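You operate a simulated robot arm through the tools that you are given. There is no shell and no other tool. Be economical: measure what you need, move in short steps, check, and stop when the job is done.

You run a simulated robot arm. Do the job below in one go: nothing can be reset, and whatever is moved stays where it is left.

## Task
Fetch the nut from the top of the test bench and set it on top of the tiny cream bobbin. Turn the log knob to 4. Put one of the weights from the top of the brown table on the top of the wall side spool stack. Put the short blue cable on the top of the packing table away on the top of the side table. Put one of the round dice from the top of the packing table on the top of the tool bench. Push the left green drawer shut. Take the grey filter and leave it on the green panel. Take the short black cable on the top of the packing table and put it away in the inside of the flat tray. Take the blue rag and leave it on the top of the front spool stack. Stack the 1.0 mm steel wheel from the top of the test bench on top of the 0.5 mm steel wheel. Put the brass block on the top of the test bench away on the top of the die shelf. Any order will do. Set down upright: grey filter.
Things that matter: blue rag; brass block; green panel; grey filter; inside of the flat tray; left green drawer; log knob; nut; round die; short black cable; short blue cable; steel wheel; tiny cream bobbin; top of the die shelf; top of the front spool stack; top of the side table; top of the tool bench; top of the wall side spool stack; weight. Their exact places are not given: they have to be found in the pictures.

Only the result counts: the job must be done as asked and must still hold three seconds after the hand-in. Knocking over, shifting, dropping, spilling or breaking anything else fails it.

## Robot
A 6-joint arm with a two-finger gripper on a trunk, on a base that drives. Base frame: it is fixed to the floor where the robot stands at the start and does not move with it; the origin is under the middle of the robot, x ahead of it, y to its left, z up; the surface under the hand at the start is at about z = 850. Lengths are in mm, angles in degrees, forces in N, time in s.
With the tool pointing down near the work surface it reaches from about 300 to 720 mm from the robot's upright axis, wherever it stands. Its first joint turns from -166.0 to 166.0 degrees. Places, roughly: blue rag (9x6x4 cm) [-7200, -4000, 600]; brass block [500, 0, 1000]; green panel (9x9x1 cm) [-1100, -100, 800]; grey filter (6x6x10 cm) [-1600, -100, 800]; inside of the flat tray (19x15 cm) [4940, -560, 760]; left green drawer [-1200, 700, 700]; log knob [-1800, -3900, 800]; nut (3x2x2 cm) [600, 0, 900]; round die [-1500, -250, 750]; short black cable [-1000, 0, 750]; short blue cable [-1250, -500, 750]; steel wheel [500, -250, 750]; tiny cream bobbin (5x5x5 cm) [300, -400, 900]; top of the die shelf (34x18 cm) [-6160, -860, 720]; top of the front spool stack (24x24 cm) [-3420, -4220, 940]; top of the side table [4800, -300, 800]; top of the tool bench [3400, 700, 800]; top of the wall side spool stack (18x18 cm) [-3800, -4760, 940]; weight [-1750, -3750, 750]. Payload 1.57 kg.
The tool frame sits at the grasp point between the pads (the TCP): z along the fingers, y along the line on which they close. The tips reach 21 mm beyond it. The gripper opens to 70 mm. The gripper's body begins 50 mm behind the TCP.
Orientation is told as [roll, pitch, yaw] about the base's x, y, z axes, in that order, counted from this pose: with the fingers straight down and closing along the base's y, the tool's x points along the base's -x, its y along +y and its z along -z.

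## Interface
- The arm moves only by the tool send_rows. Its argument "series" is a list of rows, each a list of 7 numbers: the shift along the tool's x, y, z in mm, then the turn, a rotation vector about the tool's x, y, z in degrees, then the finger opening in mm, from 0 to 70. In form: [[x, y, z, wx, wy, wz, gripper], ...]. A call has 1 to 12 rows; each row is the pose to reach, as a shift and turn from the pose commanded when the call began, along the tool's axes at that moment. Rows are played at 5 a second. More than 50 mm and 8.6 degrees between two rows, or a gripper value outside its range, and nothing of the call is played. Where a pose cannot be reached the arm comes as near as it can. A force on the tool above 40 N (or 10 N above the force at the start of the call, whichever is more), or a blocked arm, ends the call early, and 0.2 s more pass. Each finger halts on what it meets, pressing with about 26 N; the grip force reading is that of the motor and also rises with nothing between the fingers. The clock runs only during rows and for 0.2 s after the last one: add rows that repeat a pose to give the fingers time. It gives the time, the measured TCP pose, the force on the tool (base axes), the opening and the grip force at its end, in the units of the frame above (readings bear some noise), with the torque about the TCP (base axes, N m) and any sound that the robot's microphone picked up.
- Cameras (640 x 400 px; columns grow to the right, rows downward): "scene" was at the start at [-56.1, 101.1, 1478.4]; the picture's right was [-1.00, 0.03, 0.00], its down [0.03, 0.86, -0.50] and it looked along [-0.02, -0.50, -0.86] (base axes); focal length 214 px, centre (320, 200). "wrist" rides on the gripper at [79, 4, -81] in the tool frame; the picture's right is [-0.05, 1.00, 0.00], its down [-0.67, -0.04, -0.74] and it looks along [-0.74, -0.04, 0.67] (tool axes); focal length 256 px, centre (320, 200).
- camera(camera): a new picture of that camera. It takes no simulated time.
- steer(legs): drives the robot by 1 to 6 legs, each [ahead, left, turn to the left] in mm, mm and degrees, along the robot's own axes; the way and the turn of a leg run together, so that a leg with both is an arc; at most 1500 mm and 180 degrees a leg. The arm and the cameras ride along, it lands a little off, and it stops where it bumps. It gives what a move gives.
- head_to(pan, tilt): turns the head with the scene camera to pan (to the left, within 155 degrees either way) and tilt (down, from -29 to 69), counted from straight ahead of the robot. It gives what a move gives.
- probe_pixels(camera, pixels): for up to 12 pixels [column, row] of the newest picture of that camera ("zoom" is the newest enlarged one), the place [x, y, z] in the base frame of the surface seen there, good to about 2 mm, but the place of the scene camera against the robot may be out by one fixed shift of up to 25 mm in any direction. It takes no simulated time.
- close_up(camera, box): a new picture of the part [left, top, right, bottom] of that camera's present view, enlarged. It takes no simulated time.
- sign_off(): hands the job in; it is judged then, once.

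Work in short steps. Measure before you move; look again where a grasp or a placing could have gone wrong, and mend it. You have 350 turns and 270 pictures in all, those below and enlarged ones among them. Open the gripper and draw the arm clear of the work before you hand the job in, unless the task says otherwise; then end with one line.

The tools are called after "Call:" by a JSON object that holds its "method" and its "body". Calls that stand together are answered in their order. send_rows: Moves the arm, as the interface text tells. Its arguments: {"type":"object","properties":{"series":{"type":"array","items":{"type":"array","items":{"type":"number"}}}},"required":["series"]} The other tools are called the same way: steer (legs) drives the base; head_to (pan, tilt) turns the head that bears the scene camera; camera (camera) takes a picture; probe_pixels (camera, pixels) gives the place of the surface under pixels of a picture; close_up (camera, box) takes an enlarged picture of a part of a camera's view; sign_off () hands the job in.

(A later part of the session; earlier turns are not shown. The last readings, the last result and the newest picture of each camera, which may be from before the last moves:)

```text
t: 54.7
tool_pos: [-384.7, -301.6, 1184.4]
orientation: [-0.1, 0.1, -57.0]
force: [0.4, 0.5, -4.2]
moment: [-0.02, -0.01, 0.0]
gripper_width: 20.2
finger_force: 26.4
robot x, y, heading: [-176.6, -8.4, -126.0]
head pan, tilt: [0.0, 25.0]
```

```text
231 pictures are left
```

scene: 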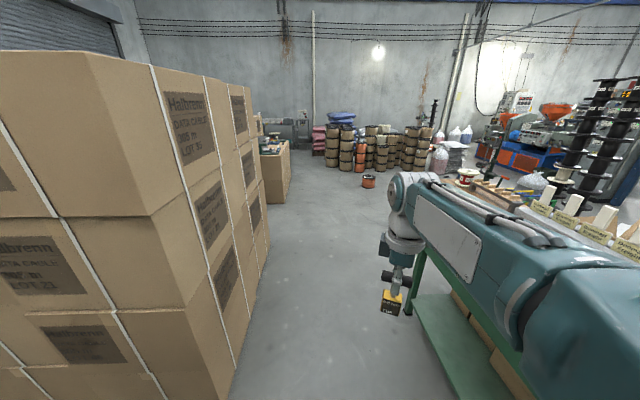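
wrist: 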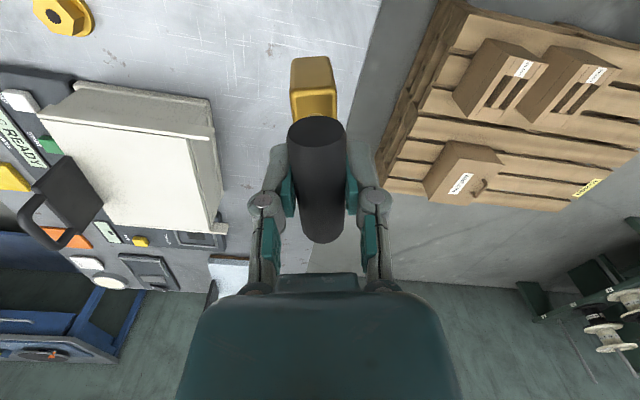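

Path ahead is clear (≈550 mm either side). Drive 2200 mm along it.

Call:
{"method": "steer", "body": {"legs": [[1100, 0, 0], [1100, 0, 0], [0, 0, -50]]}}

Call:
{"method": "camera", "body": {"camera": "scene"}}

```text
t: 67.8
tool_pos: [-1830.7, -1797.4, 1183.6]
orientation: [0.0, 0.1, -107.6]
force: [-0.2, 0.1, -4.0]
moment: [-0.02, 0.0, -0.01]
gripper_width: 20.4
finger_force: 25.4
robot x, y, heading: [-1466.7, -1774.4, -176.7]
head pan, tilt: [0.0, 25.0]
```

```text
230 pictures are left
```

scene: 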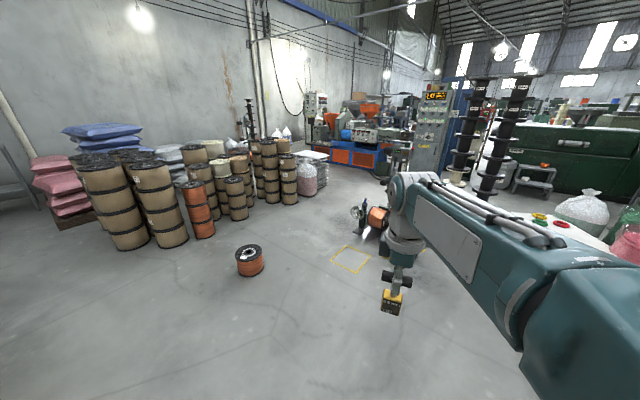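

I probe points to map the obstacles ahead.

Call:
{"method": "probe_pixels", "body": {"camera": "scene", "pixels": [[248, 270], [375, 235], [358, 215], [350, 165], [380, 175], [430, 130], [310, 190], [480, 190], [125, 250], [200, 235], [290, 195], [420, 230]]}}

Call:
{"method": "close_up", "body": {"camera": "scene", "box": [280, 60, 640, 260]}}

```text
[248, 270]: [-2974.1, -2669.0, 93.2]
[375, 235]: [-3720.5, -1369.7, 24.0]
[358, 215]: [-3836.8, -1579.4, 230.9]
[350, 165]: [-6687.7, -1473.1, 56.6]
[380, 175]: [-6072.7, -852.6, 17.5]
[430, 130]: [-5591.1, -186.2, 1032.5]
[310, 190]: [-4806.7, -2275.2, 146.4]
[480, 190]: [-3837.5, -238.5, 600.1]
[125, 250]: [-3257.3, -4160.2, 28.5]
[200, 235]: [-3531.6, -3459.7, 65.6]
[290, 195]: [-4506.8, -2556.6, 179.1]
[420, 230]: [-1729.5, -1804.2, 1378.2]
```

```text
1.78 times, centred on (460, 160) of scene
```

zoom: 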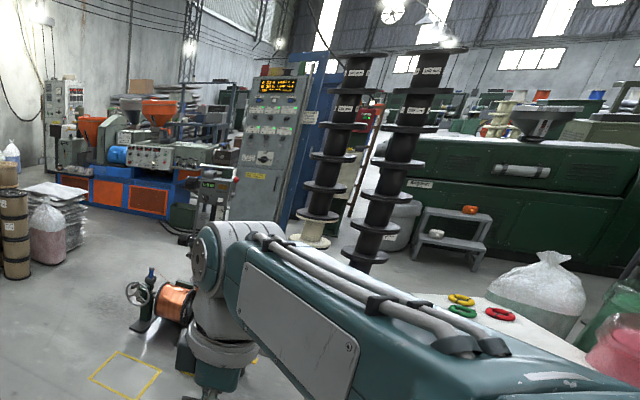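

Route west along y≈-2080 between the reel (-3800,-1550) and spool (-2974,-2669).

Call:
{"method": "steer", "body": {"legs": [[1024, 94, 0], [1024, 94, 3]]}}

Call:
{"method": "head_to", "body": {"pan": 0, "tilt": 30}}

Call:
{"method": "camera", "body": {"camera": "scene"}}

```text
t: 78.0
tool_pos: [-3843.0, -2172.2, 1184.8]
orientation: [0.0, 0.2, -103.1]
force: [0.2, -0.4, -3.8]
moment: [-0.01, -0.02, 0.02]
gripper_width: 20.5
finger_force: 25.8
robot x, y, heading: [-3489.2, -2123.4, -172.1]
head pan, tilt: [0.0, 25.0]
```

```text
t: 78.7
tool_pos: [-3843.3, -2172.6, 1184.2]
orientation: [0.0, 0.1, -103.2]
force: [0.1, 0.4, -5.0]
moment: [0.02, -0.04, 0.0]
gripper_width: 20.8
finger_force: 26.2
robot x, y, heading: [-3486.4, -2121.5, -172.1]
head pan, tilt: [0.0, 30.0]
```

```text
228 pictures are left
```

scene: 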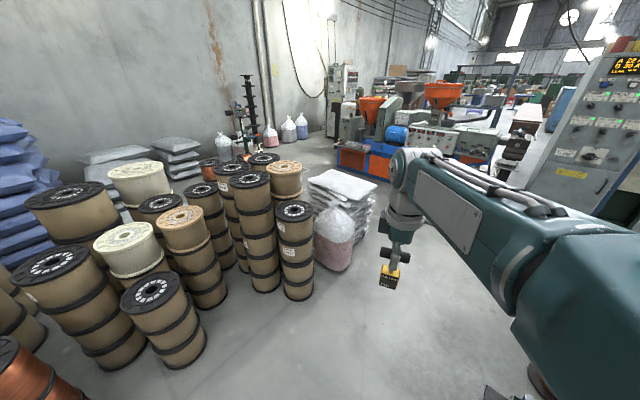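

Turn right to see the area of the die shelf at (-6160,-860).

Call:
{"method": "head_to", "body": {"pan": -35, "tilt": 25}}

Call:
{"method": "camera", "body": {"camera": "scene"}}

```text
t: 79.7
tool_pos: [-3844.3, -2172.7, 1184.2]
orientation: [-0.1, 0.1, -103.1]
force: [-0.2, -0.4, -4.3]
moment: [-0.02, -0.02, -0.03]
gripper_width: 20.4
finger_force: 26.3
robot x, y, heading: [-3482.7, -2123.6, -172.0]
head pan, tilt: [-35.0, 25.0]
```

```text
227 pictures are left
```

scene: 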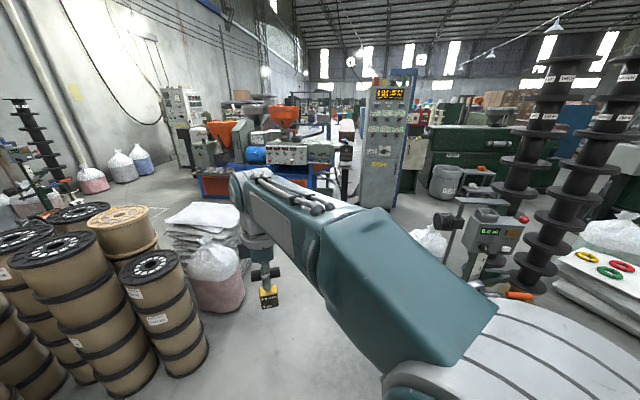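

Call:
{"method": "probe_pixels", "body": {"camera": "scene", "pixels": [[240, 300], [200, 235], [310, 180], [360, 200], [395, 205], [430, 250], [440, 230], [330, 170], [345, 155], [470, 190], [210, 190], [300, 150]]}}

Call:
{"method": "close_up", "body": {"camera": "scene", "box": [180, 80, 420, 230]}}

```text
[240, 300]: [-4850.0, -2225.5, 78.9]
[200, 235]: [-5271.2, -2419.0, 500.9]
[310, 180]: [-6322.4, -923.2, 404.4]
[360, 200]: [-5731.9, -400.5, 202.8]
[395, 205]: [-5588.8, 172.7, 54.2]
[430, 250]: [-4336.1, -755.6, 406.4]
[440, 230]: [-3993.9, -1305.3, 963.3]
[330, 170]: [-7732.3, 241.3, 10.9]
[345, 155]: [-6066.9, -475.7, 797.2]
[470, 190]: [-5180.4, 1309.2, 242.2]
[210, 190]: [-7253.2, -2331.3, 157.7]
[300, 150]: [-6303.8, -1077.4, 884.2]
```

```text
2.67 times, centred on (300, 155) of scene
```

zoom: 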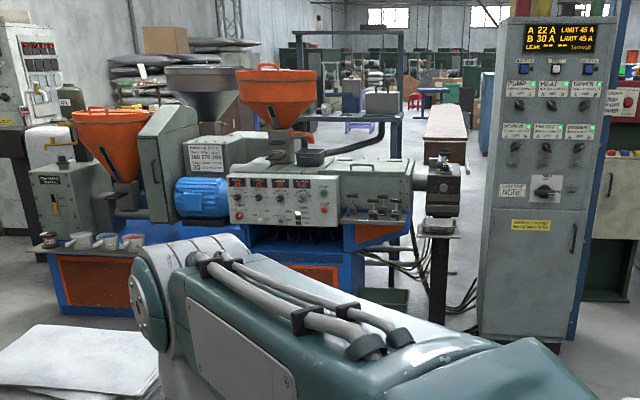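

The gap between reel and bag must be measured better; look to the right and down.

Call:
{"method": "head_to", "body": {"pan": -55, "tilt": 50}}

Call:
{"method": "camera", "body": {"camera": "scene"}}

```text
t: 80.6
tool_pos: [-3843.7, -2172.5, 1184.3]
orientation: [-0.1, 0.2, -103.1]
force: [0.1, -0.6, -4.3]
moment: [0.0, -0.03, 0.03]
gripper_width: 20.5
finger_force: 26.0
robot x, y, heading: [-3485.1, -2124.1, -171.9]
head pan, tilt: [-55.0, 50.0]
```

```text
225 pictures are left
```

scene: 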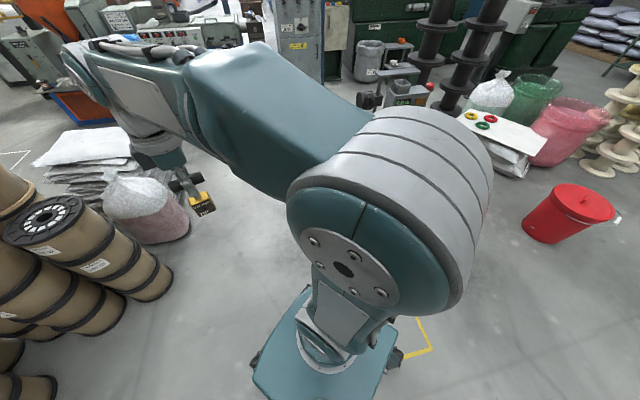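

Probe base corners to learn its size, and bag/spool edges.

Call:
{"method": "probe_pixels", "body": {"camera": "scene", "pixels": [[256, 370], [300, 292], [402, 355], [370, 390], [190, 230], [172, 275], [128, 180], [418, 320], [430, 345]]}}

```text
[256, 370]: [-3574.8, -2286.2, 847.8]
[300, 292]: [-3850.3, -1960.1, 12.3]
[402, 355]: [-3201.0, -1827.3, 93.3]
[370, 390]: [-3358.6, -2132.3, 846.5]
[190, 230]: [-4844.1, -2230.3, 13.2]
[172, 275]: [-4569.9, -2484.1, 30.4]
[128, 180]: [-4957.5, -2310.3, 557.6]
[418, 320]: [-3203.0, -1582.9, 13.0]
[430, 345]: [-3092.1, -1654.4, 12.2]
```

Base half-width is ~300. I thread the gap: (-4050,-2130) → (-4250,-1900) → (-4600,-1500).

Call:
{"method": "steer", "body": {"legs": [[558, -72, 0], [166, -256, 0], [291, -445, 0]]}}

Call:
{"method": "head_to", "body": {"pan": -15, "tilt": 30}}

Call:
{"method": "camera", "body": {"camera": "scene"}}

```text
t: 88.1
tool_pos: [-4953.2, -1548.0, 1184.3]
orientation: [0.0, 0.2, -102.7]
force: [0.2, 0.4, -3.5]
moment: [0.0, -0.06, 0.02]
gripper_width: 20.8
finger_force: 26.0
robot x, y, heading: [-4598.5, -1495.2, -171.6]
head pan, tilt: [-55.0, 50.0]
```

```text
t: 89.2
tool_pos: [-4952.0, -1546.9, 1183.8]
orientation: [0.0, 0.1, -102.7]
force: [0.9, -0.5, -4.4]
moment: [0.0, -0.02, 0.03]
gripper_width: 20.4
finger_force: 26.0
robot x, y, heading: [-4600.5, -1497.8, -171.8]
head pan, tilt: [-15.0, 30.0]
```

```text
224 pictures are left
```

scene: 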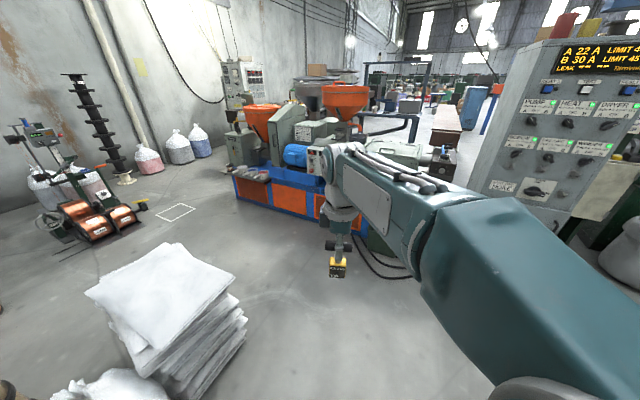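

Move to about (-5300,-1050) and turn right 40° so the arm doesn't hide the shelf.

Call:
{"method": "steer", "body": {"legs": [[640, -545, 0], [0, 0, -40]]}}

Call:
{"method": "head_to", "body": {"pan": 25, "tilt": 35}}

Call:
{"method": "camera", "body": {"camera": "scene"}}

```text
t: 95.5
tool_pos: [-5613.5, -857.5, 1184.2]
orientation: [0.0, 0.2, -142.3]
force: [-0.5, -0.6, -4.9]
moment: [-0.03, -0.05, 0.03]
gripper_width: 20.6
finger_force: 25.7
robot x, y, heading: [-5306.6, -1043.1, 148.8]
head pan, tilt: [-15.0, 30.0]
```

```text
t: 96.6
tool_pos: [-5614.5, -855.9, 1184.3]
orientation: [0.0, 0.1, -142.4]
force: [0.1, -0.3, -5.3]
moment: [0.0, -0.03, 0.0]
gripper_width: 20.3
finger_force: 26.0
robot x, y, heading: [-5307.1, -1041.9, 148.9]
head pan, tilt: [25.0, 35.0]
```

```text
223 pictures are left
```

scene: 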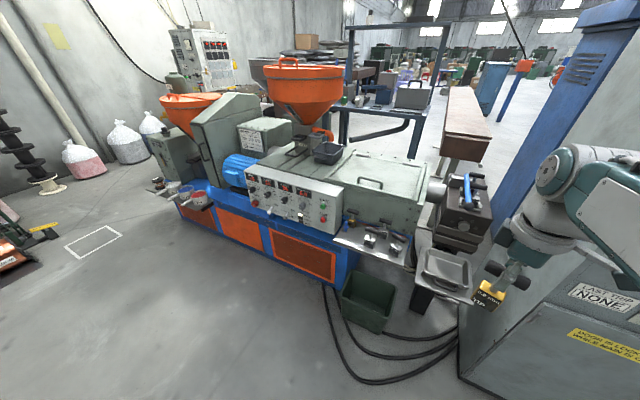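

Call:
{"method": "close_up", "body": {"camera": "scene", "box": [320, 180, 500, 310]}}

Call:
{"method": "probe_pixels", "body": {"camera": "scene", "pixels": [[340, 238], [395, 258], [408, 238], [380, 245], [446, 270], [378, 300], [370, 380], [330, 290], [458, 372], [340, 280], [352, 235], [375, 253]]}}

```text
3.08 times, centred on (410, 245) of scene
```

zoom: 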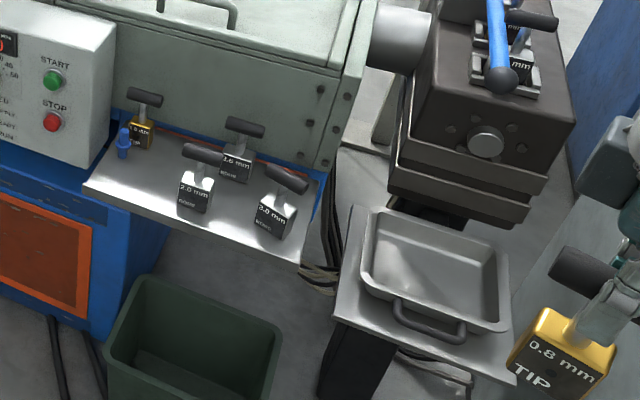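

```text
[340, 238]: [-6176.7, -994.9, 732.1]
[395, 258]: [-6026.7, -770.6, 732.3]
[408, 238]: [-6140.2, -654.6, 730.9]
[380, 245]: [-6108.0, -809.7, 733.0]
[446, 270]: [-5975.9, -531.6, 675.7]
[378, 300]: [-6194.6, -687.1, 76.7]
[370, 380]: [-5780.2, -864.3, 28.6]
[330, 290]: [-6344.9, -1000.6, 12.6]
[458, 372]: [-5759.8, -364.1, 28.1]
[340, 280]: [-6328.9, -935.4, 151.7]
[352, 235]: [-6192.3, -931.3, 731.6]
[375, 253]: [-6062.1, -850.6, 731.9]
```

Die shelf found (plate z≈720), with free space at its left front (zoom (140,188)). I go to about (-5690,-1330), heading 180, avoiding the floor cables.

Call:
{"method": "steer", "body": {"legs": [[0, 0, 31], [0, 288, 0], [385, 0, 0]]}}

Call:
{"method": "head_to", "body": {"pan": -30, "tilt": 45}}

Call:
{"method": "camera", "body": {"camera": "scene"}}

Call:
{"method": "camera", "body": {"camera": "wrist"}}

```text
t: 102.1
tool_pos: [-6051.0, -1325.1, 1183.4]
orientation: [0.1, 0.0, -111.5]
force: [-0.1, 0.3, -4.5]
moment: [-0.02, -0.02, -0.03]
gripper_width: 20.4
finger_force: 26.4
robot x, y, heading: [-5693.7, -1328.8, 179.7]
head pan, tilt: [25.0, 35.0]
```

```text
t: 103.3
tool_pos: [-6051.3, -1323.5, 1184.0]
orientation: [0.1, -0.1, -111.4]
force: [-0.3, 0.1, -4.9]
moment: [-0.02, -0.02, -0.01]
gripper_width: 20.4
finger_force: 26.1
robot x, y, heading: [-5688.6, -1330.2, 179.6]
head pan, tilt: [-30.0, 45.0]
```

```text
221 pictures are left
```

scene: 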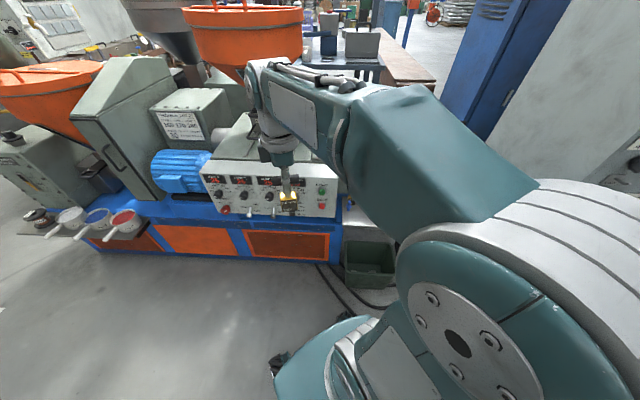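

```text
220 pictures are left
```

wrist: 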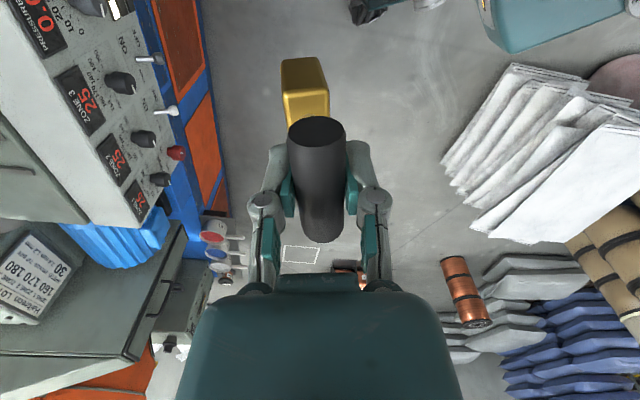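

I carry the block over the shelf's left part (≈(-6110,-955)) at the present height and look with the wrist camera.

Call:
{"method": "send_rows", "body": {"series": [[40, -24, 0, 0, 0, 0, 15], [80, -48, 0, 0, 0, 0, 15], [120, -72, 0, 0, 0, 0, 15], [160, -96, 0, 0, 0, 0, 15], [200, -120, 0, 0, 0, 0, 15], [240, -143, 0, 0, 0, 0, 15], [280, -167, 0, 0, 0, 0, 15], [322, -191, 0, 0, 0, 0, 15], [322, -191, 45, 0, 0, 0, 15], [322, -191, 90, 0, 0, 0, 15], [322, -191, 135, 0, 0, 0, 15], [322, -191, 135, 0, 0, 0, 15]]}}

Call:
{"method": "camera", "body": {"camera": "wrist"}}

Call:
{"method": "camera", "body": {"camera": "scene"}}

```text
t: 105.9
tool_pos: [-6112.6, -951.5, 1050.8]
orientation: [0.1, -0.2, -111.4]
force: [-1.0, -0.6, -5.0]
moment: [-0.02, -0.02, -0.03]
gripper_width: 20.3
finger_force: 25.9
robot x, y, heading: [-5692.6, -1327.9, 179.3]
head pan, tilt: [-30.0, 45.0]
```

```text
219 pictures are left
```

wrist: 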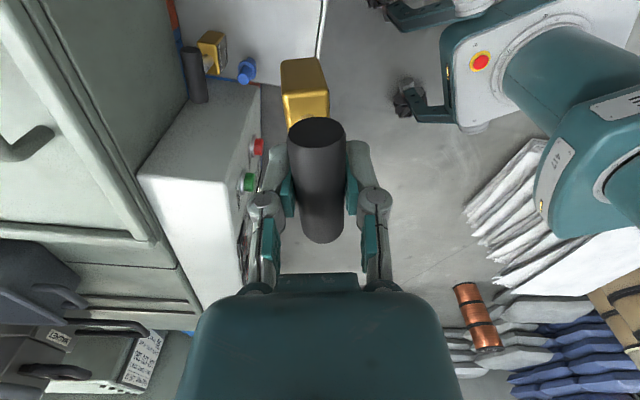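

```text
218 pictures are left
```

scene: 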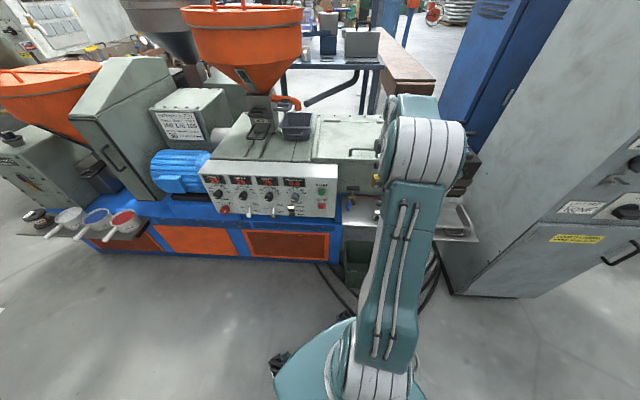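

The shelf appears at the top (cols 190-325, rows 0-85), with the 0.5 tip at (212,50). Probe points.

Call:
{"method": "probe_pixels", "body": {"camera": "wrist", "pixels": [[300, 10], [322, 10], [310, 50], [265, 82], [265, 60], [270, 20], [210, 62], [196, 80], [245, 70], [220, 15], [255, 75], [312, 80]]}}

Call:
{"method": "close_up", "body": {"camera": "wrist", "box": [160, 0, 360, 130]}}

```text
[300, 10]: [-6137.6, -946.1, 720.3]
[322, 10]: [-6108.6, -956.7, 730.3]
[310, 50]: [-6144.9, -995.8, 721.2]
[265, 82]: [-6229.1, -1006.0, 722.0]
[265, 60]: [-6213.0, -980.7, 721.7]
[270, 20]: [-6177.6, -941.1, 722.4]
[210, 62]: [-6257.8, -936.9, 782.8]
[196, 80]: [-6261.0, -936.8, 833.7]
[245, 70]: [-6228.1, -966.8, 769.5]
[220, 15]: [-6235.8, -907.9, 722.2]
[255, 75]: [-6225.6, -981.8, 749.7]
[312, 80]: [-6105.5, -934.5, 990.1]
```

```text
3.08 times, centred on (260, 65) of wrist
```

zoom: 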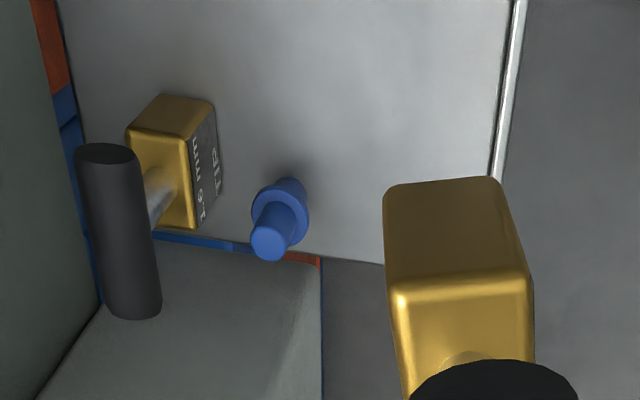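

Target is ~(-6160,-927), z 721. The control box on the left may be near; probe its nearest edges.

Call:
{"method": "probe_pixels", "body": {"camera": "wrist", "pixels": [[258, 92], [220, 90], [185, 110], [250, 120], [200, 150], [165, 165], [240, 200], [180, 200], [190, 60], [150, 100], [120, 60], [100, 30]]}}

```text
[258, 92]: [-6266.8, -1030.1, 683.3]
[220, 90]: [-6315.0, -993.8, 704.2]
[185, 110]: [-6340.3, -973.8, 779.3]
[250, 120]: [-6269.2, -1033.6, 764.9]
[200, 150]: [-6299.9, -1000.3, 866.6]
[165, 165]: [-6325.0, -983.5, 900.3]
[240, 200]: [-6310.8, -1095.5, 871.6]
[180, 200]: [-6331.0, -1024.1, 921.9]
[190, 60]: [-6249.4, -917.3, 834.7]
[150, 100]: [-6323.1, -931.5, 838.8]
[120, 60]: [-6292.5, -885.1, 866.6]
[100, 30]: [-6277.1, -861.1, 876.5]
```

Clear by ~100 mm. Move over the target and down to z≈880.

Call:
{"method": "send_rows", "body": {"series": [[3, -26, 0, 0, 0, 0, 15], [5.5, -53, 0, 0, 0, 0, 15], [5.5, -53, 45, 0, 0, 0, 15], [5.5, -53, 90, 0, 0, 0, 15], [5.5, -53, 135, 0, 0, 0, 15], [5.5, -53, 170, 0, 0, 0, 15], [5.5, -53, 170, 0, 0, 0, 15]]}}

Call:
{"method": "camera", "body": {"camera": "wrist"}}

```text
t: 107.5
tool_pos: [-6155.2, -930.4, 878.2]
orientation: [0.1, 0.0, -111.4]
force: [0.4, -0.8, -4.7]
moment: [-0.01, -0.04, -0.01]
gripper_width: 20.4
finger_force: 26.1
robot x, y, heading: [-5694.2, -1332.7, 179.5]
head pan, tilt: [-30.0, 45.0]
```

```text
216 pictures are left
```

wrist: 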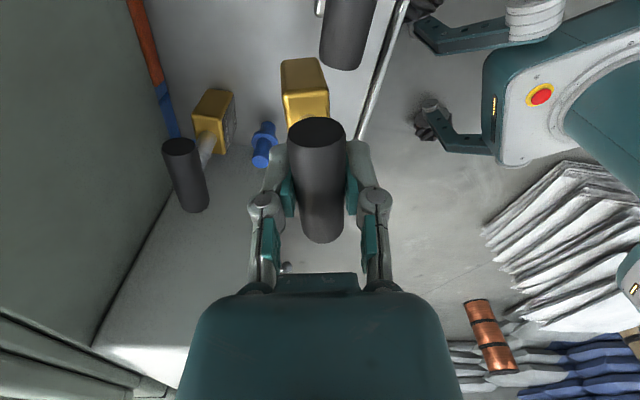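

Check the clearance to the neighbouring handle and the shelf end.

Call:
{"method": "probe_pixels", "body": {"camera": "wrist", "pixels": [[342, 66], [350, 40], [340, 90], [345, 125], [300, 60], [318, 62], [265, 160], [275, 145], [285, 270], [318, 125]]}}

```text
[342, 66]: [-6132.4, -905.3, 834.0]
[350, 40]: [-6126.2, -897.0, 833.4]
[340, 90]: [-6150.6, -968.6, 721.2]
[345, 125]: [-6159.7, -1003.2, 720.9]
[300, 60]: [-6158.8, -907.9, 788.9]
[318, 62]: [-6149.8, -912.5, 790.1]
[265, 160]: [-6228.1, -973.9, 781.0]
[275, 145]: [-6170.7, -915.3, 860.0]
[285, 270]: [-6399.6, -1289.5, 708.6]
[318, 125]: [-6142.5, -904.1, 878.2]
```

Neighbour handle end at (-6132,-905) would clash; shift 36 mm south along the shelf and look.

Call:
{"method": "send_rows", "body": {"series": [[-20, 0, 0, 0, 0, 0, 15], [-36, 0, 0, 0, 0, 0, 15], [-36, 0, 25, 0, 0, 0, 15], [-36, 0, 25, 0, 0, 0, 15]]}}

Call:
{"method": "camera", "body": {"camera": "wrist"}}

```text
t: 108.5
tool_pos: [-6170.8, -960.2, 854.0]
orientation: [0.1, -0.2, -111.4]
force: [0.3, -0.2, -5.1]
moment: [-0.02, -0.05, 0.0]
gripper_width: 20.5
finger_force: 26.1
robot x, y, heading: [-5688.0, -1328.4, 179.8]
head pan, tilt: [-30.0, 45.0]
```

```text
215 pictures are left
```

wrist: 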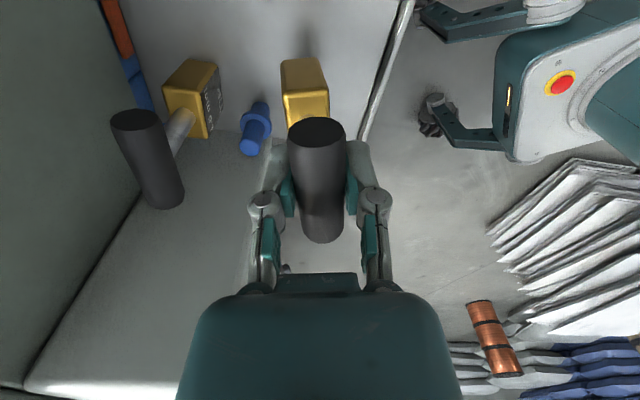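

Call:
{"method": "probe_pixels", "body": {"camera": "wrist", "pixels": [[350, 100], [350, 125], [352, 135], [340, 130], [270, 135], [372, 80], [300, 75], [345, 70]]}}

```text
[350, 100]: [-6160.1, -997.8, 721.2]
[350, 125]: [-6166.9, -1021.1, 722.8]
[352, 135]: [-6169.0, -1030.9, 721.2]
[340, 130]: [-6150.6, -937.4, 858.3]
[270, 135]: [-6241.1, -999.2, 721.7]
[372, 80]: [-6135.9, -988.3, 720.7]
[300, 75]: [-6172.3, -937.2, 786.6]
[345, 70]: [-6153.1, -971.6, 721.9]
```

Lots of shelf beneath. Lower to near contact.

Call:
{"method": "send_rows", "body": {"series": [[0, 0, 20, 0, 0, 0, 15], [0, 0, 30, 0, 0, 0, 15], [0, 0, 33, 0, 0, 0, 15], [0, 0, 35, 0, 0, 0, 15], [0, 0, 35, 0, 0, 0, 15]]}}

```text
t: 109.7
tool_pos: [-6172.4, -963.2, 821.4]
orientation: [-0.3, 0.0, -111.4]
force: [0.6, 2.5, 15.7]
moment: [0.49, -0.22, 0.02]
gripper_width: 20.4
finger_force: 26.2
robot x, y, heading: [-5694.2, -1330.5, 179.7]
head pan, tilt: [-30.0, 45.0]
```

Contact at the north edge first (slight tilt). Push 2 mm more to level it, then check.

Call:
{"method": "send_rows", "body": {"series": [[0, 0, 1, 0, 0, 0, 15], [0, 0, 2, 0, 0, 0, 15], [0, 0, 2, 0, 0, 0, 15]]}}

Call:
{"method": "camera", "body": {"camera": "wrist"}}

```text
t: 110.5
tool_pos: [-6170.8, -962.9, 817.5]
orientation: [0.0, 0.0, -111.4]
force: [0.2, 1.4, 23.4]
moment: [0.02, 0.0, -0.04]
gripper_width: 20.4
finger_force: 25.8
robot x, y, heading: [-5693.4, -1326.4, 179.9]
head pan, tilt: [-30.0, 45.0]
```

```text
214 pictures are left
```

wrist: 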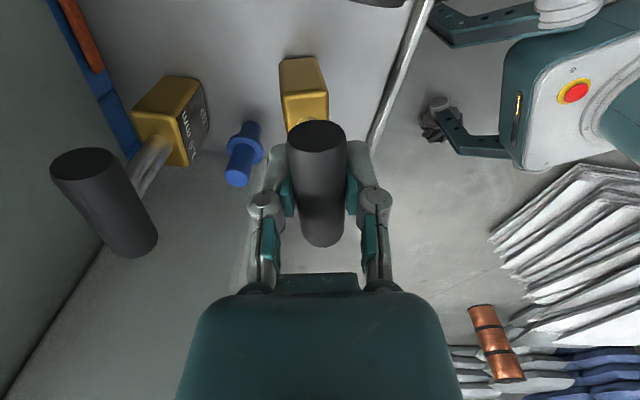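

Now the moment is near zero: the block is flat. Release and rise straight up.

Call:
{"method": "send_rows", "body": {"series": [[0, 0, -1, 0, 0, 0, 21], [0, 0, -1, 0, 0, 0, 30], [0, 0, -1, 0, 0, 0, 44], [0, 0, -1, 0, 0, 0, 44], [0, 0, -30, 0, 0, 0, 44], [0, 0, -70, 0, 0, 0, 44], [0, 0, -115, 0, 0, 0, 44], [0, 0, -160, 0, 0, 0, 44], [0, 0, -205, 0, 0, 0, 44], [0, 0, -250, 0, 0, 0, 44]]}}

Call:
{"method": "camera", "body": {"camera": "wrist"}}

```text
t: 112.7
tool_pos: [-6170.4, -961.7, 1066.2]
orientation: [0.2, 0.0, -111.4]
force: [0.5, 0.2, 0.2]
moment: [0.0, -0.04, -0.01]
gripper_width: 44.1
finger_force: 0.0
robot x, y, heading: [-5692.0, -1329.4, 179.7]
head pan, tilt: [-30.0, 45.0]
```

```text
213 pictures are left
```

wrist: 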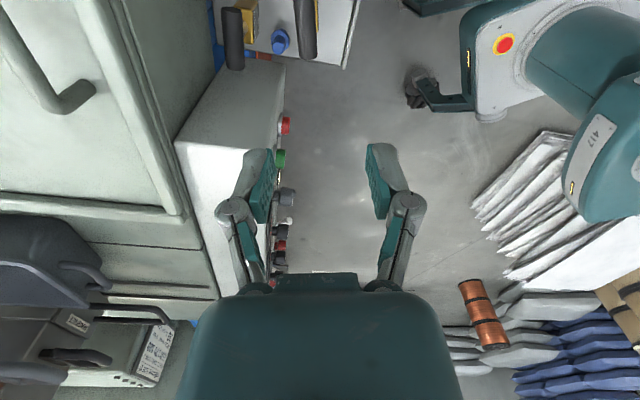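

Block stands on the shelf. Stow the arm in front of the robot and straighten yaw.

Call:
{"method": "send_rows", "body": {"series": [[0, 0, -45, 0, 0, 0, 60], [0, 0, -90, 0, 0, 0, 60], [-25, 20, -118, 0, 0, 8, 60], [-60, 49, -118, 0, 0, 16, 60], [-95, 77, -118, 0, 0, 24, 60], [-130, 106, -118, 0, 0, 32, 60], [-165, 134, -118, 0, 0, 40, 60], [-200, 163, -118, 0, 0, 48, 60], [-235, 191, -118, 0, 0, 56, 60], [-270, 220, -118, 0, 0, 64, 60], [-299, 244, -118, 0, 0, 69, 60], [-299, 244, -118, 0, 0, 69, 60]]}}

Call:
{"method": "head_to", "body": {"pan": 60, "tilt": 20}}

Call:
{"method": "camera", "body": {"camera": "scene"}}

```text
t: 115.3
tool_pos: [-6055.0, -1333.0, 1184.9]
orientation: [0.0, 0.1, 179.6]
force: [0.0, 0.6, 0.0]
moment: [0.02, 0.0, 0.02]
gripper_width: 60.1
finger_force: 0.0
robot x, y, heading: [-5691.7, -1329.1, 179.7]
head pan, tilt: [-30.0, 45.0]
```

```text
t: 117.0
tool_pos: [-6055.1, -1331.9, 1185.6]
orientation: [0.0, 0.1, 179.6]
force: [-0.5, 0.1, -0.9]
moment: [-0.01, -0.01, -0.01]
gripper_width: 59.9
finger_force: 0.2
robot x, y, heading: [-5689.6, -1325.1, 179.7]
head pan, tilt: [60.0, 20.0]
```

```text
212 pictures are left
```

scene: 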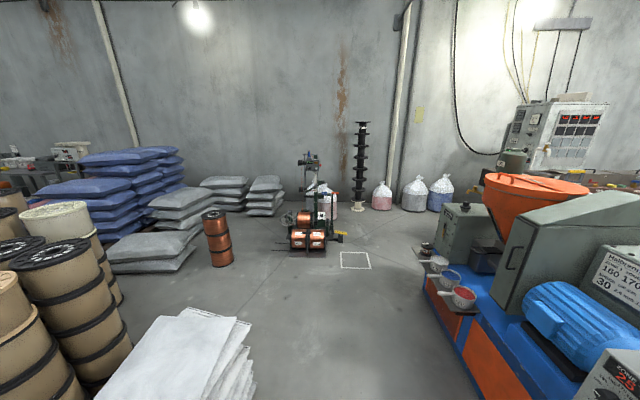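

Call:
{"method": "close_up", "body": {"camera": "scene", "box": [270, 140, 390, 275]}}

Call:
{"method": "probe_pixels", "body": {"camera": "scene", "pixels": [[305, 225], [310, 160], [330, 200], [305, 250], [345, 235], [220, 260], [355, 265], [250, 330], [360, 205], [445, 320], [440, 250]]}}

```text
2.96 times, centred on (330, 208) of scene
```

zoom: 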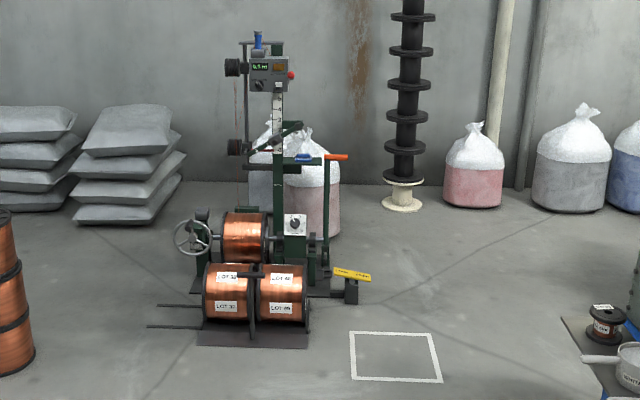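

```text
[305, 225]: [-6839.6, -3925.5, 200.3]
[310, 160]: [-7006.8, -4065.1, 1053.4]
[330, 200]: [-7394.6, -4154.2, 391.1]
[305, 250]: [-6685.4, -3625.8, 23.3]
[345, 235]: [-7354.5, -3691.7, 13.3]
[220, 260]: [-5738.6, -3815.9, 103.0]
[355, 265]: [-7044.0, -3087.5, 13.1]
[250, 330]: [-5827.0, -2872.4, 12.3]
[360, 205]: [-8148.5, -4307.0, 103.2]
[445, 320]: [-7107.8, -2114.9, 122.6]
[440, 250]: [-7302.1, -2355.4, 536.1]
```

The rag seems to be on the winder's ledge (zoom (305,157)). I check the floor to the left before driving.

Call:
{"method": "head_to", "body": {"pan": 80, "tilt": 42}}

Call:
{"method": "camera", "body": {"camera": "scene"}}

Call:
{"method": "probe_pixels", "body": {"camera": "scene", "pixels": [[320, 330], [330, 240], [420, 150], [250, 180], [450, 300], [480, 330], [530, 300], [560, 250]]}}

```text
t: 117.8
tool_pos: [-6054.5, -1331.4, 1185.0]
orientation: [0.1, 0.1, 179.6]
force: [0.3, -0.1, 0.6]
moment: [-0.01, -0.03, -0.01]
gripper_width: 60.1
finger_force: 0.0
robot x, y, heading: [-5689.5, -1323.9, 179.7]
head pan, tilt: [80.0, 42.0]
```

```text
210 pictures are left
```

scene: 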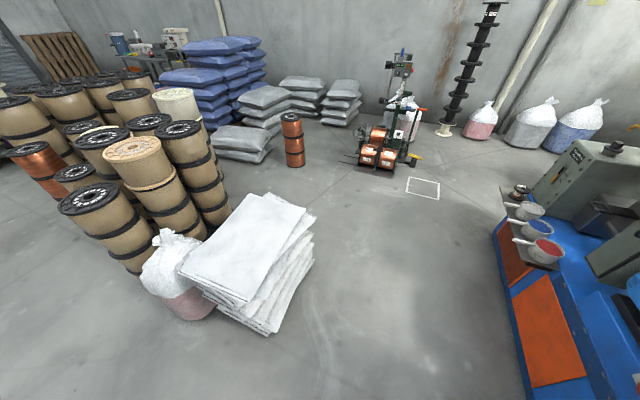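

```text
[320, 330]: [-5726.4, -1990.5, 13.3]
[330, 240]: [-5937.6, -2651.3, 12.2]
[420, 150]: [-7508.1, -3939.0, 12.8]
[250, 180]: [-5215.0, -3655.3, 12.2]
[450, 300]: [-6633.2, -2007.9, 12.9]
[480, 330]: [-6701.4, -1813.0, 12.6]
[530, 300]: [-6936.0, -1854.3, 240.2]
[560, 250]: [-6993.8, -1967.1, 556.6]
```

Corridor is wide. Drive to about (-6550,-2700).

Call:
{"method": "steer", "body": {"legs": [[560, 575, 0], [300, 800, 0]]}}

Call:
{"method": "head_to", "body": {"pan": 60, "tilt": 35}}

Call:
{"method": "camera", "body": {"camera": "scene"}}

```text
t: 126.3
tool_pos: [-6932.8, -2712.0, 1186.3]
orientation: [0.1, 0.1, -179.5]
force: [-0.4, 0.4, 0.8]
moment: [0.03, -0.02, 0.0]
gripper_width: 60.1
finger_force: 0.1
robot x, y, heading: [-6569.2, -2704.9, -179.7]
head pan, tilt: [80.0, 42.0]
```

```text
t: 127.2
tool_pos: [-6932.3, -2713.3, 1186.9]
orientation: [0.0, 0.0, -179.4]
force: [-0.2, -0.3, -0.1]
moment: [0.01, 0.02, 0.03]
gripper_width: 60.0
finger_force: 0.1
robot x, y, heading: [-6569.1, -2702.0, -179.3]
head pan, tilt: [60.0, 35.0]
```

```text
209 pictures are left
```

scene: 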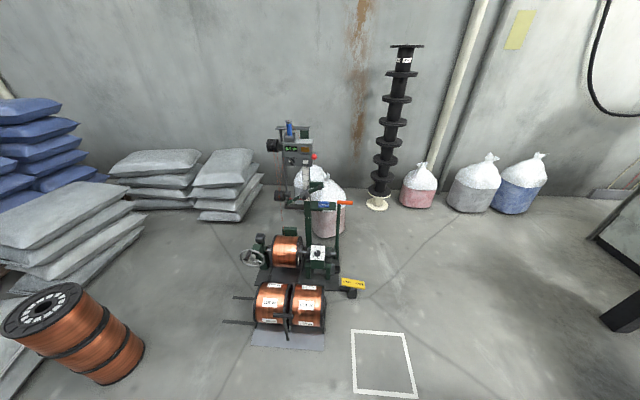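

Call:
{"method": "close_up", "body": {"camera": "scene", "box": [225, 110, 385, 360]}}

Call:
{"method": "probe_pixels", "body": {"camera": "scene", "pixels": [[325, 207], [345, 203], [315, 205], [335, 235], [285, 345], [325, 345], [355, 290], [310, 260], [362, 285], [350, 330], [405, 200], [340, 265]]}}

```text
1.60 times, centred on (305, 235) of scene
```

zoom: 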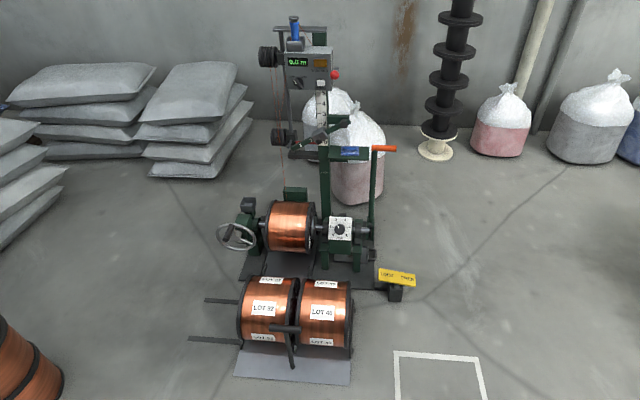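

```text
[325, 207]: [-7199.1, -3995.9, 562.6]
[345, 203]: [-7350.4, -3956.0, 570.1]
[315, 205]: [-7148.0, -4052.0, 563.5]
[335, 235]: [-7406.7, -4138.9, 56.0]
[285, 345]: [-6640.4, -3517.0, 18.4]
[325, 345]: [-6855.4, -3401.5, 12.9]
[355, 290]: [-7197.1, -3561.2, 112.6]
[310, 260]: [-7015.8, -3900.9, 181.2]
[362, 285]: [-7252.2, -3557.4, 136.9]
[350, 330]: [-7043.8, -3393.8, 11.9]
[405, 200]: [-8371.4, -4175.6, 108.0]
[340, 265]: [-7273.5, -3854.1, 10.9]
```

Rag at (-7199,-3996,~555). I drive round to (-7700,-3650) facing it from the northwest.

Call:
{"method": "steer", "body": {"legs": [[934, 289, 0], [206, 640, 0], [0, 0, 144]]}}

Call:
{"method": "head_to", "body": {"pan": 10, "tilt": 45}}

Call:
{"method": "camera", "body": {"camera": "scene"}}

Call:
{"method": "camera", "body": {"camera": "wrist"}}

```text
t: 141.4
tool_pos: [-7412.8, -3855.0, 1186.7]
orientation: [0.0, 0.0, -38.3]
force: [0.7, -0.2, 0.1]
moment: [-0.03, -0.05, 0.03]
gripper_width: 59.8
finger_force: 0.1
robot x, y, heading: [-7699.4, -3636.7, -38.3]
head pan, tilt: [60.0, 35.0]
```

```text
t: 142.5
tool_pos: [-7412.4, -3856.0, 1185.3]
orientation: [0.0, 0.0, -38.2]
force: [0.1, -0.8, -0.5]
moment: [0.0, 0.0, -0.01]
gripper_width: 60.1
finger_force: 0.1
robot x, y, heading: [-7701.8, -3633.3, -38.3]
head pan, tilt: [10.0, 45.0]
```

```text
207 pictures are left
```

scene: 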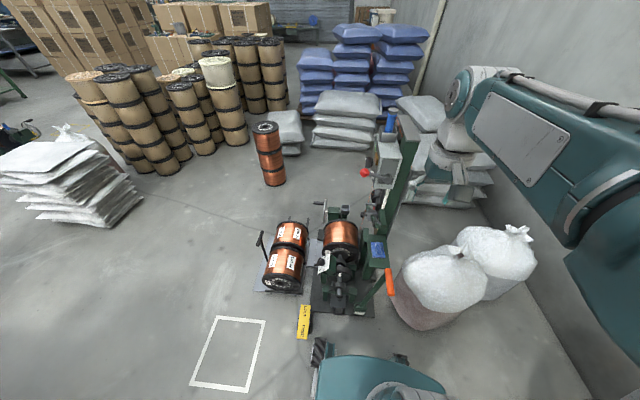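

```text
206 pictures are left
```

wrist: 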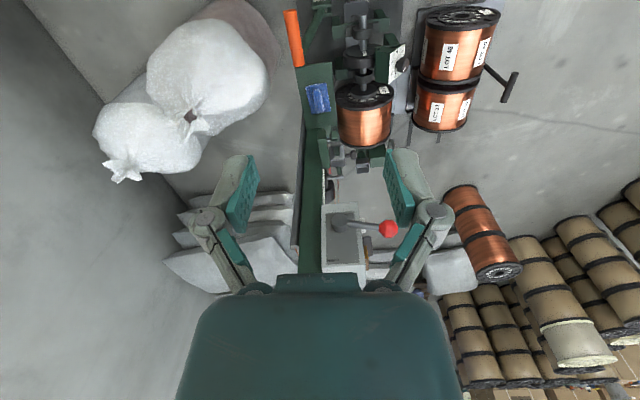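

Rag visible in the wrist view at (317,97). Probe it and surrounding parts.

Call:
{"method": "close_up", "body": {"camera": "wrist", "box": [270, 0, 430, 230]}}

Call:
{"method": "probe_pixels", "body": {"camera": "wrist", "pixels": [[317, 97], [308, 86], [328, 85], [310, 111], [328, 110], [302, 72], [332, 120], [292, 35], [315, 150], [340, 210], [388, 228], [335, 235]]}}

```text
1.74 times, centred on (350, 115) of wrist
```

zoom: 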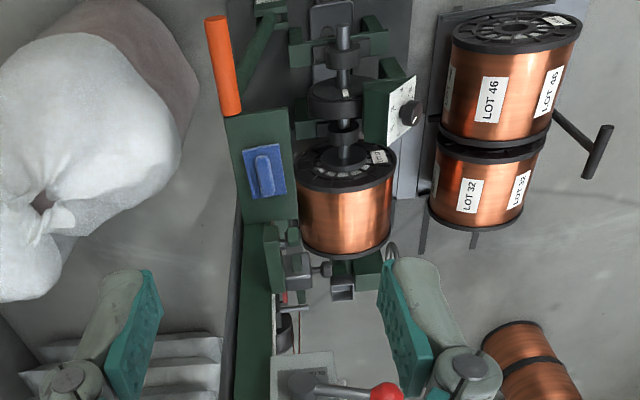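

```text
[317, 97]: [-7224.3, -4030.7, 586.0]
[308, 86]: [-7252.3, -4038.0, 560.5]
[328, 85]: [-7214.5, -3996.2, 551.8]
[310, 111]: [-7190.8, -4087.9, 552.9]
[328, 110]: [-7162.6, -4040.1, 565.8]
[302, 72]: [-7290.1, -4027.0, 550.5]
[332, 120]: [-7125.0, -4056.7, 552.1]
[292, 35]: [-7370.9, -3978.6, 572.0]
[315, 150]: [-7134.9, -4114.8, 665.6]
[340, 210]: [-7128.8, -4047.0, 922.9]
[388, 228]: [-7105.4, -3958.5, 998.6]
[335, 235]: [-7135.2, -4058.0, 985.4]
```

The rag has a raised ridge (z≈586) running along the tool x. I approach diagonally with the tool leaned 20° so the wrist stays away from the control box.

Call:
{"method": "send_rows", "body": {"series": [[-24, -2, 38, 0, -7, 0, 60], [-48, -4, 76, 0, -14, 0, 60], [-72, -6, 114, 0, -20, 0, 60], [-96, -8, 152, 0, -20, 0, 60], [-120, -10, 190, 0, -20, 0, 60], [-144, -11, 228, 0, -20, 0, 60], [-168, -12, 266, 0, -20, 0, 60], [-192, -14, 304, 0, -20, 0, 60], [-216, -16, 342, 0, -20, 0, 60], [-240, -18, 380, 0, -20, 0, 60], [-262, -19, 420, 0, -20, 0, 60], [-262, -19, 420, 0, -20, 0, 60]]}}

Call:
{"method": "camera", "body": {"camera": "wrist"}}

Call:
{"method": "camera", "body": {"camera": "scene"}}

```text
t: 145.1
tool_pos: [-7219.0, -4033.1, 764.9]
orientation: [-0.1, -19.9, -38.3]
force: [0.7, 0.1, -0.2]
moment: [-0.04, -0.02, 0.03]
gripper_width: 60.1
finger_force: 0.1
robot x, y, heading: [-7703.1, -3636.8, -38.1]
head pan, tilt: [10.0, 45.0]
```

```text
204 pictures are left
```

wrist: 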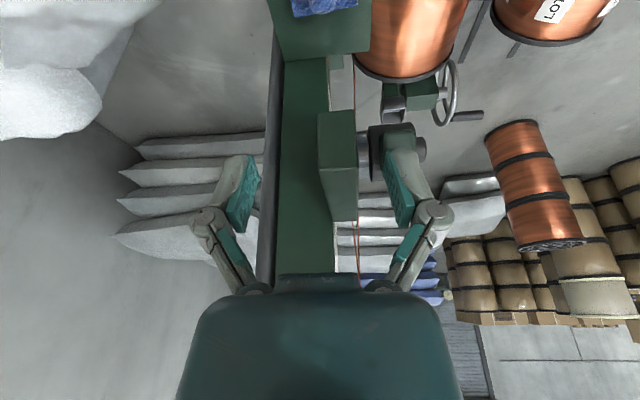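

```text
203 pictures are left
```

scene: 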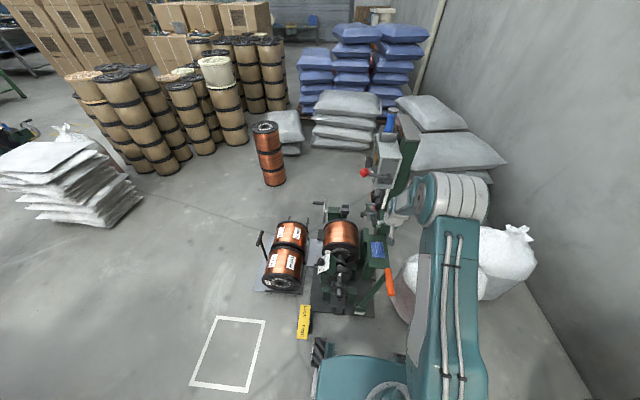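

Probe what is near the fingers (green bracket (338,165), pulley (390,140), post (300,200)) and the rag top.

Call:
{"method": "probe_pixels", "body": {"camera": "wrist", "pixels": [[338, 165], [375, 150], [395, 132], [300, 200], [338, 215], [320, 5], [300, 5], [345, 3], [410, 145], [300, 40]]}}

Call:
{"method": "close_up", "body": {"camera": "scene", "box": [330, 90, 510, 300]}}

```text
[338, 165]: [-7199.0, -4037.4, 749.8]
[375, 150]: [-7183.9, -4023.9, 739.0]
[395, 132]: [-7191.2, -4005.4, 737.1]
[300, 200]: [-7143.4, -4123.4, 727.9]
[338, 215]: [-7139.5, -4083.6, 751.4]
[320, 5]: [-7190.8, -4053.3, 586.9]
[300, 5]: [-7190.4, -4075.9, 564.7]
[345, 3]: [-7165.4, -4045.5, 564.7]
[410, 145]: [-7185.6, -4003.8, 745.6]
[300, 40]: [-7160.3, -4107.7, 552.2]
```

```text
1.90 times, centred on (420, 195) of scene
```

zoom: 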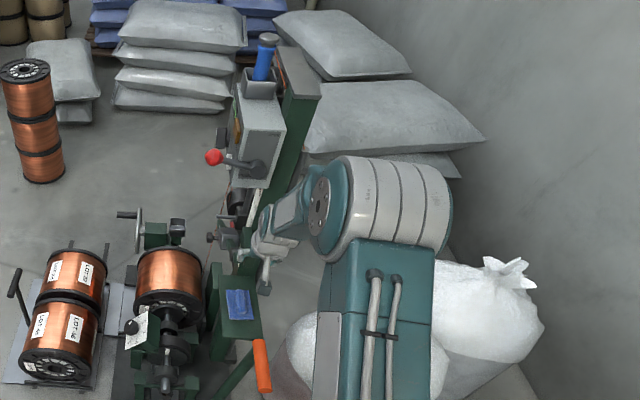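

A bracket overhangs the rag at z≈750, so I back off 90 mm, lean to 30°, and then come in along the tool axis below it.

Call:
{"method": "send_rows", "body": {"series": [[42, 0, -15, 0, 0, 0, 60], [84.6, 0, -30.8, 0, -5, 0, 50], [84.6, 0, -30.8, 0, -10, 0, 40], [84.6, 0, -30.8, 0, -10, 0, 40]]}}

Call:
{"method": "camera", "body": {"camera": "wrist"}}

```text
t: 146.1
tool_pos: [-7288.8, -3977.5, 765.9]
orientation: [0.1, -29.9, -38.4]
force: [-0.3, 0.4, -0.1]
moment: [-0.01, 0.01, 0.0]
gripper_width: 40.0
finger_force: 0.0
out of reach, approached as far as the arm can: row 2
robot x, y, heading: [-7701.7, -3635.7, -38.5]
head pan, tilt: [10.0, 45.0]
```

```text
201 pictures are left
```

wrist: 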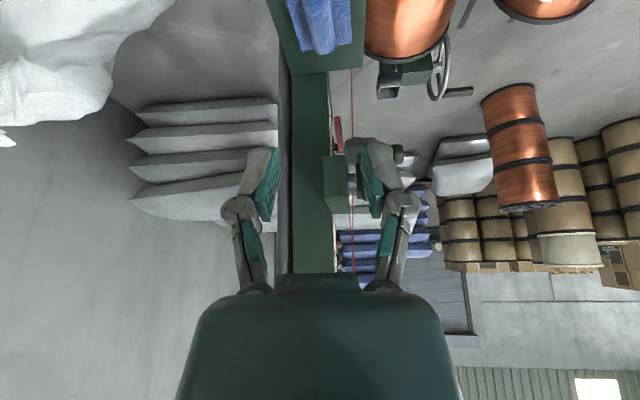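

Advance 140 mm along the tool axis, then check.

Call:
{"method": "send_rows", "body": {"series": [[0, 0, 40, 0, 0, 0, 40], [0, 0, 80, 0, 0, 0, 40], [0, 0, 115, 0, 0, 0, 40], [0, 0, 140, 0, 0, 0, 40], [0, 0, 140, 0, 0, 0, 40]]}}

Call:
{"method": "camera", "body": {"camera": "wrist"}}

```text
t: 147.3
tool_pos: [-7235.7, -4022.2, 644.4]
orientation: [0.0, -29.9, -38.3]
force: [0.4, 0.3, -1.1]
moment: [0.05, 0.02, 0.01]
gripper_width: 40.0
finger_force: 0.1
robot x, y, heading: [-7702.7, -3632.8, -38.1]
head pan, tilt: [10.0, 45.0]
```

```text
200 pictures are left
```

wrist: 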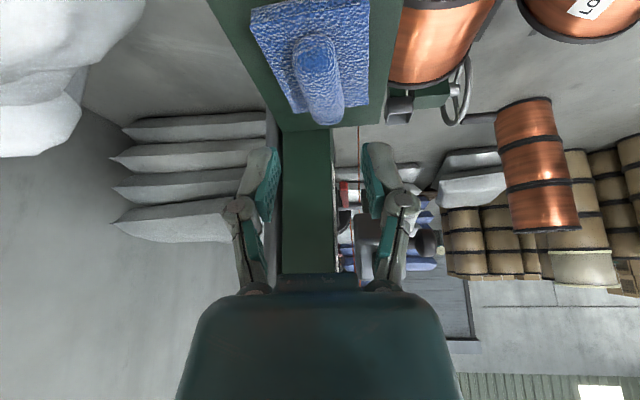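

Call:
{"method": "probe_pixels", "body": {"camera": "wrist", "pixels": [[318, 45], [322, 75], [326, 105], [305, 75], [340, 75], [318, 60], [290, 60], [350, 60], [300, 108], [340, 122]]}}

```text
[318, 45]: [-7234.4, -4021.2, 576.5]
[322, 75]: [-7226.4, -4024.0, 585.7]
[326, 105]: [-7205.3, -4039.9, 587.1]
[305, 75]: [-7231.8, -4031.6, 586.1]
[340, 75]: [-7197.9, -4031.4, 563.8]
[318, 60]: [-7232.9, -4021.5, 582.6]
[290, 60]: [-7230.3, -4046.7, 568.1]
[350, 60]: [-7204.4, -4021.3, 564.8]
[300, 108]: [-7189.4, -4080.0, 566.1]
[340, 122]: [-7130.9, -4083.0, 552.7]
```

Ridge centre ≈ (-7215,-4034,586), nearly aligned. Final approach and grip.

Call:
{"method": "send_rows", "body": {"series": [[6, 2, 25, 0, 0, 0, 40], [13, 3, 45, 0, 0, 0, 40], [13, 3, 54, 0, 0, 0, 40], [13, 3, 54, 0, 0, 0, 20], [13, 3, 54, 0, 0, 0, 5], [13, 3, 54, 0, 0, 0, 5], [13, 3, 54, 0, 0, 0, 5]]}}

Call:
{"method": "camera", "body": {"camera": "wrist"}}

```text
t: 148.9
tool_pos: [-7219.9, -4028.4, 592.6]
orientation: [0.0, -30.0, -38.3]
force: [1.0, -0.4, 2.8]
moment: [-0.13, 0.02, 0.06]
gripper_width: 23.3
finger_force: 26.0
robot x, y, heading: [-7698.1, -3634.9, -38.1]
head pan, tilt: [10.0, 45.0]
```

```text
199 pictures are left
```

wrist: 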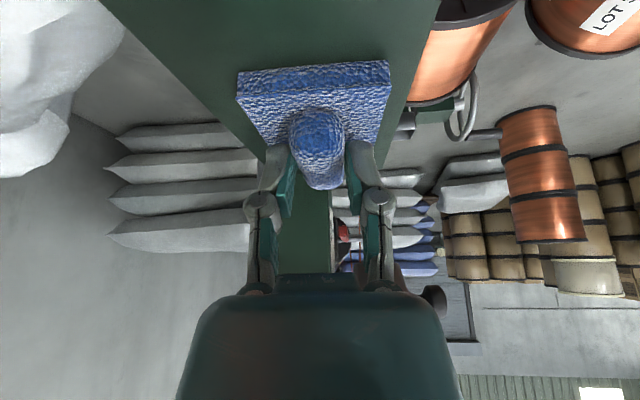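

Rag gripped (23 mm). Lift and retreat toward the robot, straightening the tool.

Call:
{"method": "send_rows", "body": {"series": [[-7.5, 0, -13, 0, 0, 0, 5], [7.8, 0, -56.5, 0, 0, 0, 5], [23.1, 0, -100, 0, 0, 0, 5], [38.4, 0, -143.4, 0, 0, 0, 5], [51.2, 0, -191.2, 0, 0, 0, 5], [52.9, 0, -238.4, 0, 6, 0, 5], [47.7, 0, -287.4, 0, 12, 0, 5], [43.5, 0, -334.6, 0, 18, 0, 5], [38.9, 0, -382.7, 0, 24, 0, 5], [28.8, 0, -430, 0, 30, 0, 5], [18.3, 0, -478.2, 0, 30, 0, 5], [0.2, 0, -519.7, 0, 30, 0, 5]]}}

Call:
{"method": "camera", "body": {"camera": "wrist"}}

```text
t: 151.5
tool_pos: [-7423.6, -3867.5, 1042.0]
orientation: [-0.1, 0.1, -38.3]
force: [-0.1, -1.2, -0.7]
moment: [0.02, 0.01, 0.0]
gripper_width: 23.2
finger_force: 26.0
out of reach, approached as far as the arm can: row 7
robot x, y, heading: [-7704.1, -3633.1, -38.1]
head pan, tilt: [10.0, 45.0]
```

```text
198 pictures are left
```

wrist: 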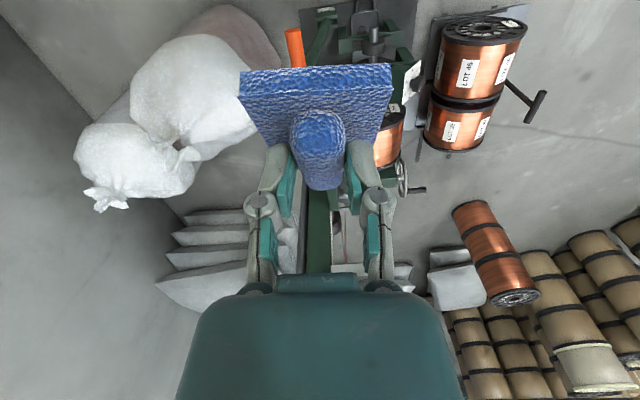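

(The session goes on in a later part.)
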